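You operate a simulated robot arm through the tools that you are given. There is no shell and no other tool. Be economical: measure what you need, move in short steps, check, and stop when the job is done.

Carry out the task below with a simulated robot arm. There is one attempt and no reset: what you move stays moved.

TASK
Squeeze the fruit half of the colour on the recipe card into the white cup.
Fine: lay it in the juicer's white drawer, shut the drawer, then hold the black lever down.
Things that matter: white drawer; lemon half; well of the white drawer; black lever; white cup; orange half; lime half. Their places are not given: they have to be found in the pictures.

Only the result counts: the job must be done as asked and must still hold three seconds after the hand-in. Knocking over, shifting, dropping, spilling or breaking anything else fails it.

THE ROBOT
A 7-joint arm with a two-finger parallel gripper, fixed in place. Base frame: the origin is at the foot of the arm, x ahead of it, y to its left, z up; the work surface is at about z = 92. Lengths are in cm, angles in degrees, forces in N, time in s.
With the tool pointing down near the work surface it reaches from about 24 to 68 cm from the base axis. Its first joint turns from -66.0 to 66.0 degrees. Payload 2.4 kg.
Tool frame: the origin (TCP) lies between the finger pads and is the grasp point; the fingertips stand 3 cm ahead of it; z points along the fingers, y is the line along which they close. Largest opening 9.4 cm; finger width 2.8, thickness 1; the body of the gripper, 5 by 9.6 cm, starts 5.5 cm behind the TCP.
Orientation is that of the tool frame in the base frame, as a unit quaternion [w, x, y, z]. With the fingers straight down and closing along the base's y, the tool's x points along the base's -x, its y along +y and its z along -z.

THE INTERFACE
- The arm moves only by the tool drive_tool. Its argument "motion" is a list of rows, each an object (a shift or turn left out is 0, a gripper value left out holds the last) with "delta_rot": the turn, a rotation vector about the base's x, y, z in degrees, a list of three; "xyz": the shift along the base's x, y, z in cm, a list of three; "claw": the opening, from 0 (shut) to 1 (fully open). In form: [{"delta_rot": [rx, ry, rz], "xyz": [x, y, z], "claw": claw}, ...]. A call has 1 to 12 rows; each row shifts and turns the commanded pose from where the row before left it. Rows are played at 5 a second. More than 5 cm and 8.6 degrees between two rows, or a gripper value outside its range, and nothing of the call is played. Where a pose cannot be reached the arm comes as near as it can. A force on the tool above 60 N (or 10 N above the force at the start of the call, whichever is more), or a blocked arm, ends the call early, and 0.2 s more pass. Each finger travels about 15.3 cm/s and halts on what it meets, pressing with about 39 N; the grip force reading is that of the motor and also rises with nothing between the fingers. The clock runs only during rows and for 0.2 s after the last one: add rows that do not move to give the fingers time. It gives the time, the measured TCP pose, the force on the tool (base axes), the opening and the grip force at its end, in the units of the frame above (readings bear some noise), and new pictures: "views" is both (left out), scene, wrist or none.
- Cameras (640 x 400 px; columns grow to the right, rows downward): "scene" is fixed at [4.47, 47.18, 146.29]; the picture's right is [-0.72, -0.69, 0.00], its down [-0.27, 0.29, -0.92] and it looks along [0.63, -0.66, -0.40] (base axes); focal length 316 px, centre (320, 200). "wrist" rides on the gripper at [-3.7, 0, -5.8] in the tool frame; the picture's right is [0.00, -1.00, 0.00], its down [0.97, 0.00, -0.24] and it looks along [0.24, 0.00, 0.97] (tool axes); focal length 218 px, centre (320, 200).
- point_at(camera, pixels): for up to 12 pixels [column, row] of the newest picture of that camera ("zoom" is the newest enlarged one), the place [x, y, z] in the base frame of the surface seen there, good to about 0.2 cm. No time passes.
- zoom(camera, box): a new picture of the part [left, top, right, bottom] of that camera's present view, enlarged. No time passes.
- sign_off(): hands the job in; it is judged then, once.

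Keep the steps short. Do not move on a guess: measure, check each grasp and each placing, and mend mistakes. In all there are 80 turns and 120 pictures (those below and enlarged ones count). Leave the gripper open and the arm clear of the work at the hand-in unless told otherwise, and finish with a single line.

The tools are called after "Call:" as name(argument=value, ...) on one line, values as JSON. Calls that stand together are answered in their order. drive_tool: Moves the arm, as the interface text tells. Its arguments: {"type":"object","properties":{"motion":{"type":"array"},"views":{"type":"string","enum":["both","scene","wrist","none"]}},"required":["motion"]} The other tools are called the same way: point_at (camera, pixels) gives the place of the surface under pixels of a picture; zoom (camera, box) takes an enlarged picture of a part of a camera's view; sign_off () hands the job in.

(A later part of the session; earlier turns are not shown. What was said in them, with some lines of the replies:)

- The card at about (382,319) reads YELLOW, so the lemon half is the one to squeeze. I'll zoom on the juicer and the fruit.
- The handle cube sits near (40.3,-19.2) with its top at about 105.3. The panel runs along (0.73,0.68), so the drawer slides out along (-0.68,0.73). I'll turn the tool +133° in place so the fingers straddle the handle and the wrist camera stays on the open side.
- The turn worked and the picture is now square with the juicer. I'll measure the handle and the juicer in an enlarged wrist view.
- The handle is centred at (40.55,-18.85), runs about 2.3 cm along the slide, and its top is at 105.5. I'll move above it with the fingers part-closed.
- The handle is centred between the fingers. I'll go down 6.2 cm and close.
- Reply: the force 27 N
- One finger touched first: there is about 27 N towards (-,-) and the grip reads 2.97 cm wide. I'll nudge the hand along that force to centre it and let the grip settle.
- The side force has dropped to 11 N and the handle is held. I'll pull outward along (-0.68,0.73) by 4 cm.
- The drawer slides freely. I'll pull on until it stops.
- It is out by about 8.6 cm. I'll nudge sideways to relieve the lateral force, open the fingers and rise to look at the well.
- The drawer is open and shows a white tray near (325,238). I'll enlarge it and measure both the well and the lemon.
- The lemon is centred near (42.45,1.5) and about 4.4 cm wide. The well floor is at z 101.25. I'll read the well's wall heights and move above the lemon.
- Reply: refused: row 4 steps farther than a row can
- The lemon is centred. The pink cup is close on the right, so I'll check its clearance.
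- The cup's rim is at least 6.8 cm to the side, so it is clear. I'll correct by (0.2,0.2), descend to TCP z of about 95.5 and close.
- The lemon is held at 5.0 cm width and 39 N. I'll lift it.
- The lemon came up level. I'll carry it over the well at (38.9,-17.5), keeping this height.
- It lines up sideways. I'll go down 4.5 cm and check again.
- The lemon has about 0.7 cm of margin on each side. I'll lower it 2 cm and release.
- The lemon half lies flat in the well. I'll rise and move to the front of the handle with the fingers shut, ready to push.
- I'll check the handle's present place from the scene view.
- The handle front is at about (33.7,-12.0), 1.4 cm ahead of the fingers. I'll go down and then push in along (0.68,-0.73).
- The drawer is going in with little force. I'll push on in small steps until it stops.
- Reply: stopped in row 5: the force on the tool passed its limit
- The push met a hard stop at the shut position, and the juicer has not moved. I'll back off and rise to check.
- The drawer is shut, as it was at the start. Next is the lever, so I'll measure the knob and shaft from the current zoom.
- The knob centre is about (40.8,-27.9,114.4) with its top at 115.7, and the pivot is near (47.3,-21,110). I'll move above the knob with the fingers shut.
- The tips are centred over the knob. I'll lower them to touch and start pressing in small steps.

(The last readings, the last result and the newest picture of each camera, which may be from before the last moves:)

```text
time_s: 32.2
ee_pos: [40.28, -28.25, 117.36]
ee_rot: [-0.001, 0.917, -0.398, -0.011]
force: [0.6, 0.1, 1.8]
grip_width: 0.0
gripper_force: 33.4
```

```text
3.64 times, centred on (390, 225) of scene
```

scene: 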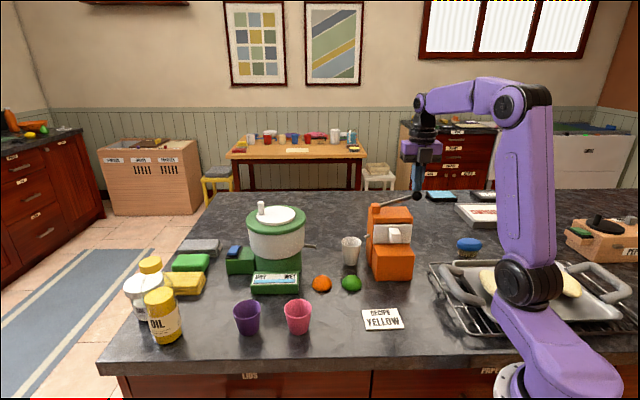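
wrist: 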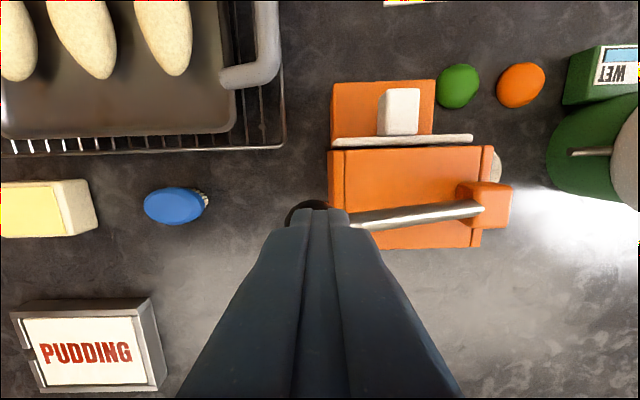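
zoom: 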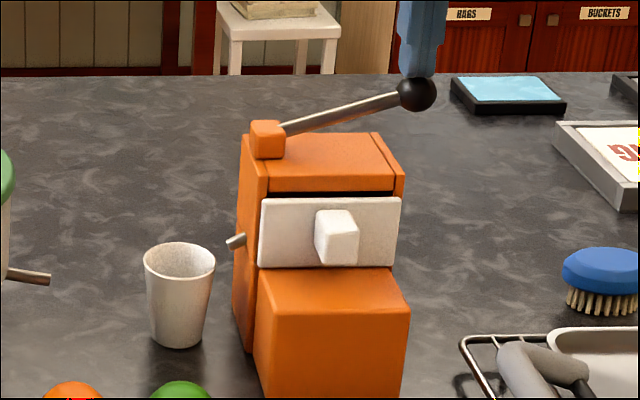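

The lever moves easily, at about 2 N. The knob is drifting outward, so I'll follow it and press on.

Call:
drive_tool(motion=[{"xyz": [-0.3, -0.28, -0.4]}, {"xyz": [-0.2, -0.19, -0.5]}, {"xyz": [-0.15, -0.14, -0.5]}, {"xyz": [-0.1, -0.1, -0.5]}, {}])

Call:
zoom(camera="scene", box=[340, 170, 440, 280])

```text
time_s: 33.4
ee_pos: [39.62, -29.04, 115.6]
ee_rot: [-0.001, 0.917, -0.398, -0.011]
force: [-0.5, -0.4, 2.5]
grip_width: 0.0
gripper_force: 32.3
```

scene: 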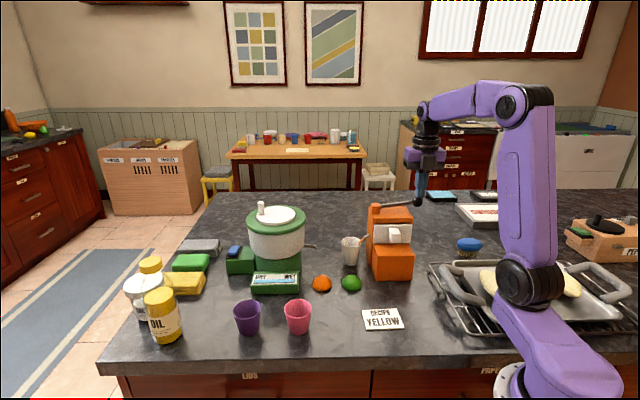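
wrist: 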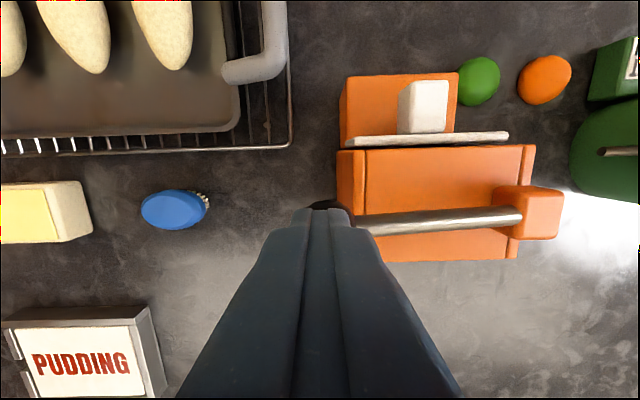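

```text
3.64 times, centred on (390, 225) of scene
```

zoom: 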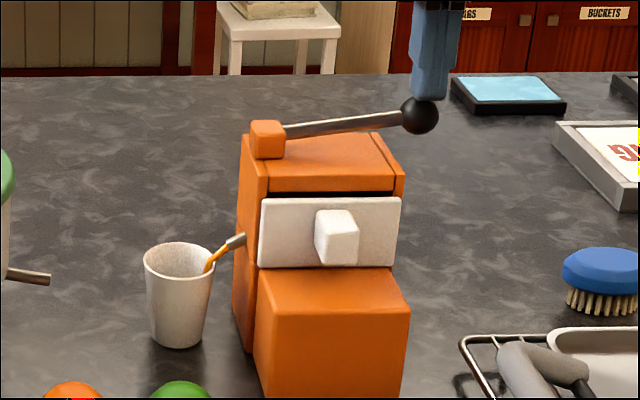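

Juice is flowing from the spout into the cup. I'll press a little more and hold.

Call:
drive_tool(motion=[{"xyz": [-0.05, -0.05, -0.4]}, {"xyz": [0, 0, -0.4]}, {}, {}, {}, {}, {}, {}, {}, {}], views="none")

Call:
zoom(camera="scene", box=[330, 190, 430, 290])

```text
time_s: 35.6
ee_pos: [39.49, -29.09, 114.65]
ee_rot: [-0.001, 0.917, -0.398, -0.011]
force: [0.5, 1.3, 2.8]
grip_width: 0.0
gripper_force: 32.8
```

```text
4.00 times, centred on (380, 240) of scene
```

zoom: 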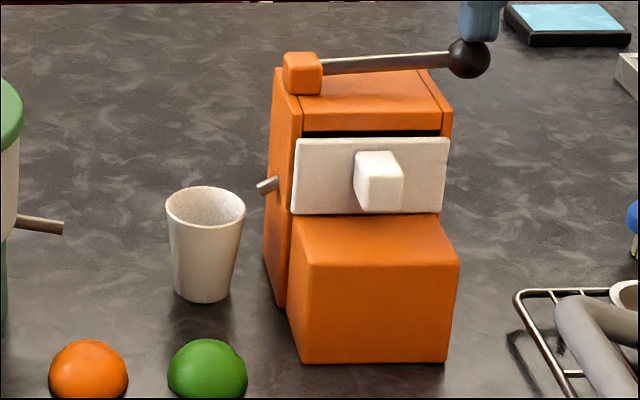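

The stream has stopped, so it may be done. I'll press gently down to the stop and keep holding while I check.

Call:
drive_tool(motion=[{"xyz": [0, 0, -0.4]}, {"xyz": [0, 0, -0.4]}, {}, {}, {}, {}, {}, {}, {}, {}])

Call:
zoom(camera="scene", box=[330, 190, 430, 290])

```text
time_s: 37.8
ee_pos: [39.49, -29.12, 114.27]
ee_rot: [0.0, 0.917, -0.399, -0.007]
force: [-12.7, -1.9, 44.3]
grip_width: 0.0
gripper_force: 33.1
```

scene: 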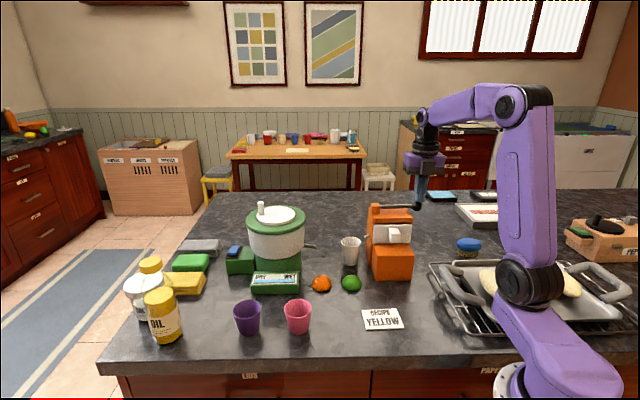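
wrist: 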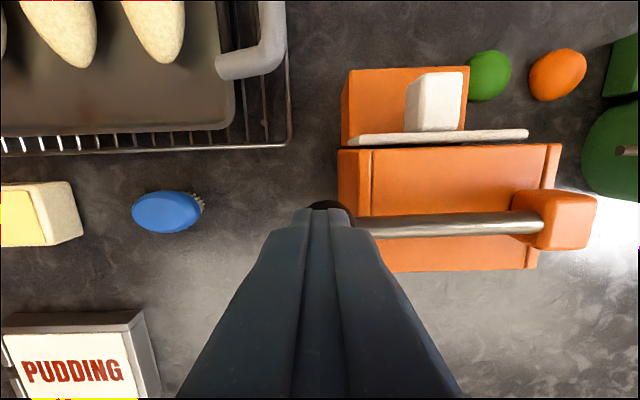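

```text
4.00 times, centred on (380, 240) of scene
```

zoom: 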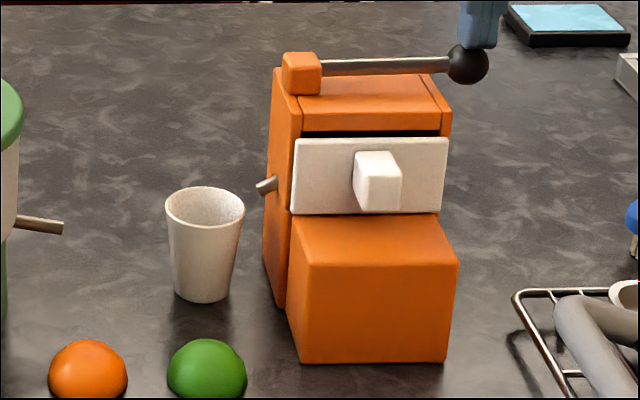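

The lever is at its stop with 44 N on it and nothing more flows. I'll let off and move up to look into the cup.

Call:
drive_tool(motion=[{"xyz": [0, 0, 0.8]}, {"xyz": [0, 0, 1]}, {"xyz": [0, 0, 2]}, {"xyz": [0, 0, 4]}, {"xyz": [0, 0, 4]}, {"xyz": [0, 4, 1]}, {"xyz": [0, 4, 0]}, {"xyz": [0, 4, 0]}, {"xyz": [2, 3, 0], "claw": 1}, {}])

```text
time_s: 40.0
ee_pos: [41.51, -13.98, 126.68]
ee_rot: [-0.001, 0.918, -0.397, -0.011]
force: [-0.2, 0.0, 0.0]
grip_width: 9.38
gripper_force: 0.0
```

scene: 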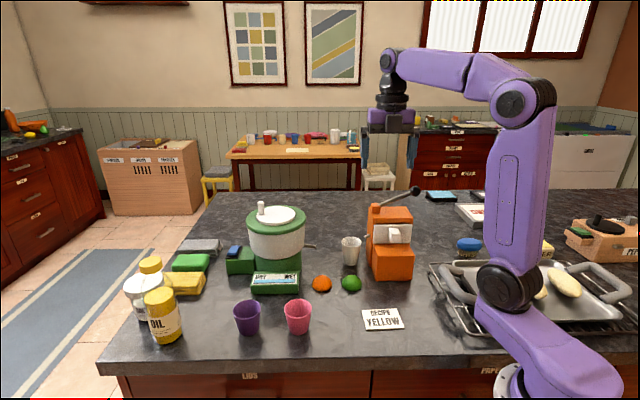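
wrist: 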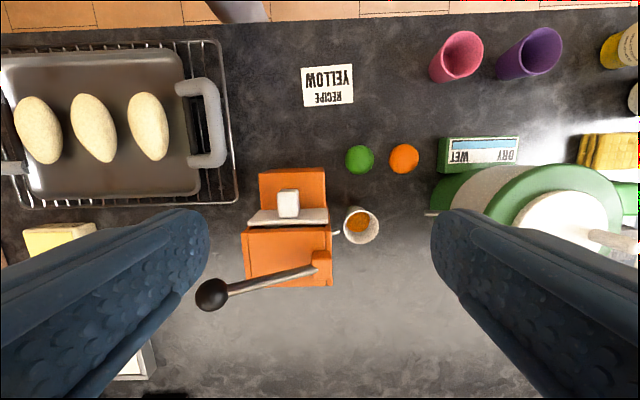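

The cup now holds juice and the lever has sprung back. I'll check the cup and the counter for spills.

Call:
zoom(camera="wrist", box=[300, 170, 420, 270])

Call:
point_at(camera="wrist", pixels=[[357, 222], [345, 212], [377, 230], [360, 241]])

```text
4.00 times, centred on (360, 220) of wrist
```

zoom: 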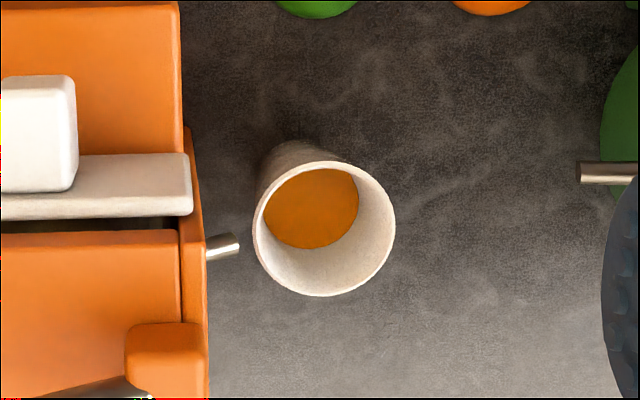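

```text
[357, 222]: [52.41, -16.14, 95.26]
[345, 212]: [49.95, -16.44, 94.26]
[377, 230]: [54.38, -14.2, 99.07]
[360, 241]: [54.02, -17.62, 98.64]
```

The juice stands about half-way up the cup (z about 95.3). There are no spills, the cup and juicer have not moved, the gripper is open and the arm is clear. I'm handing in.

Call:
sign_off()

```text
The job is handed in.
```

The recipe card read YELLOW, so I squeezed the lemon half: its juice is in the white cup, about half full, with no spills and nothing else moved.
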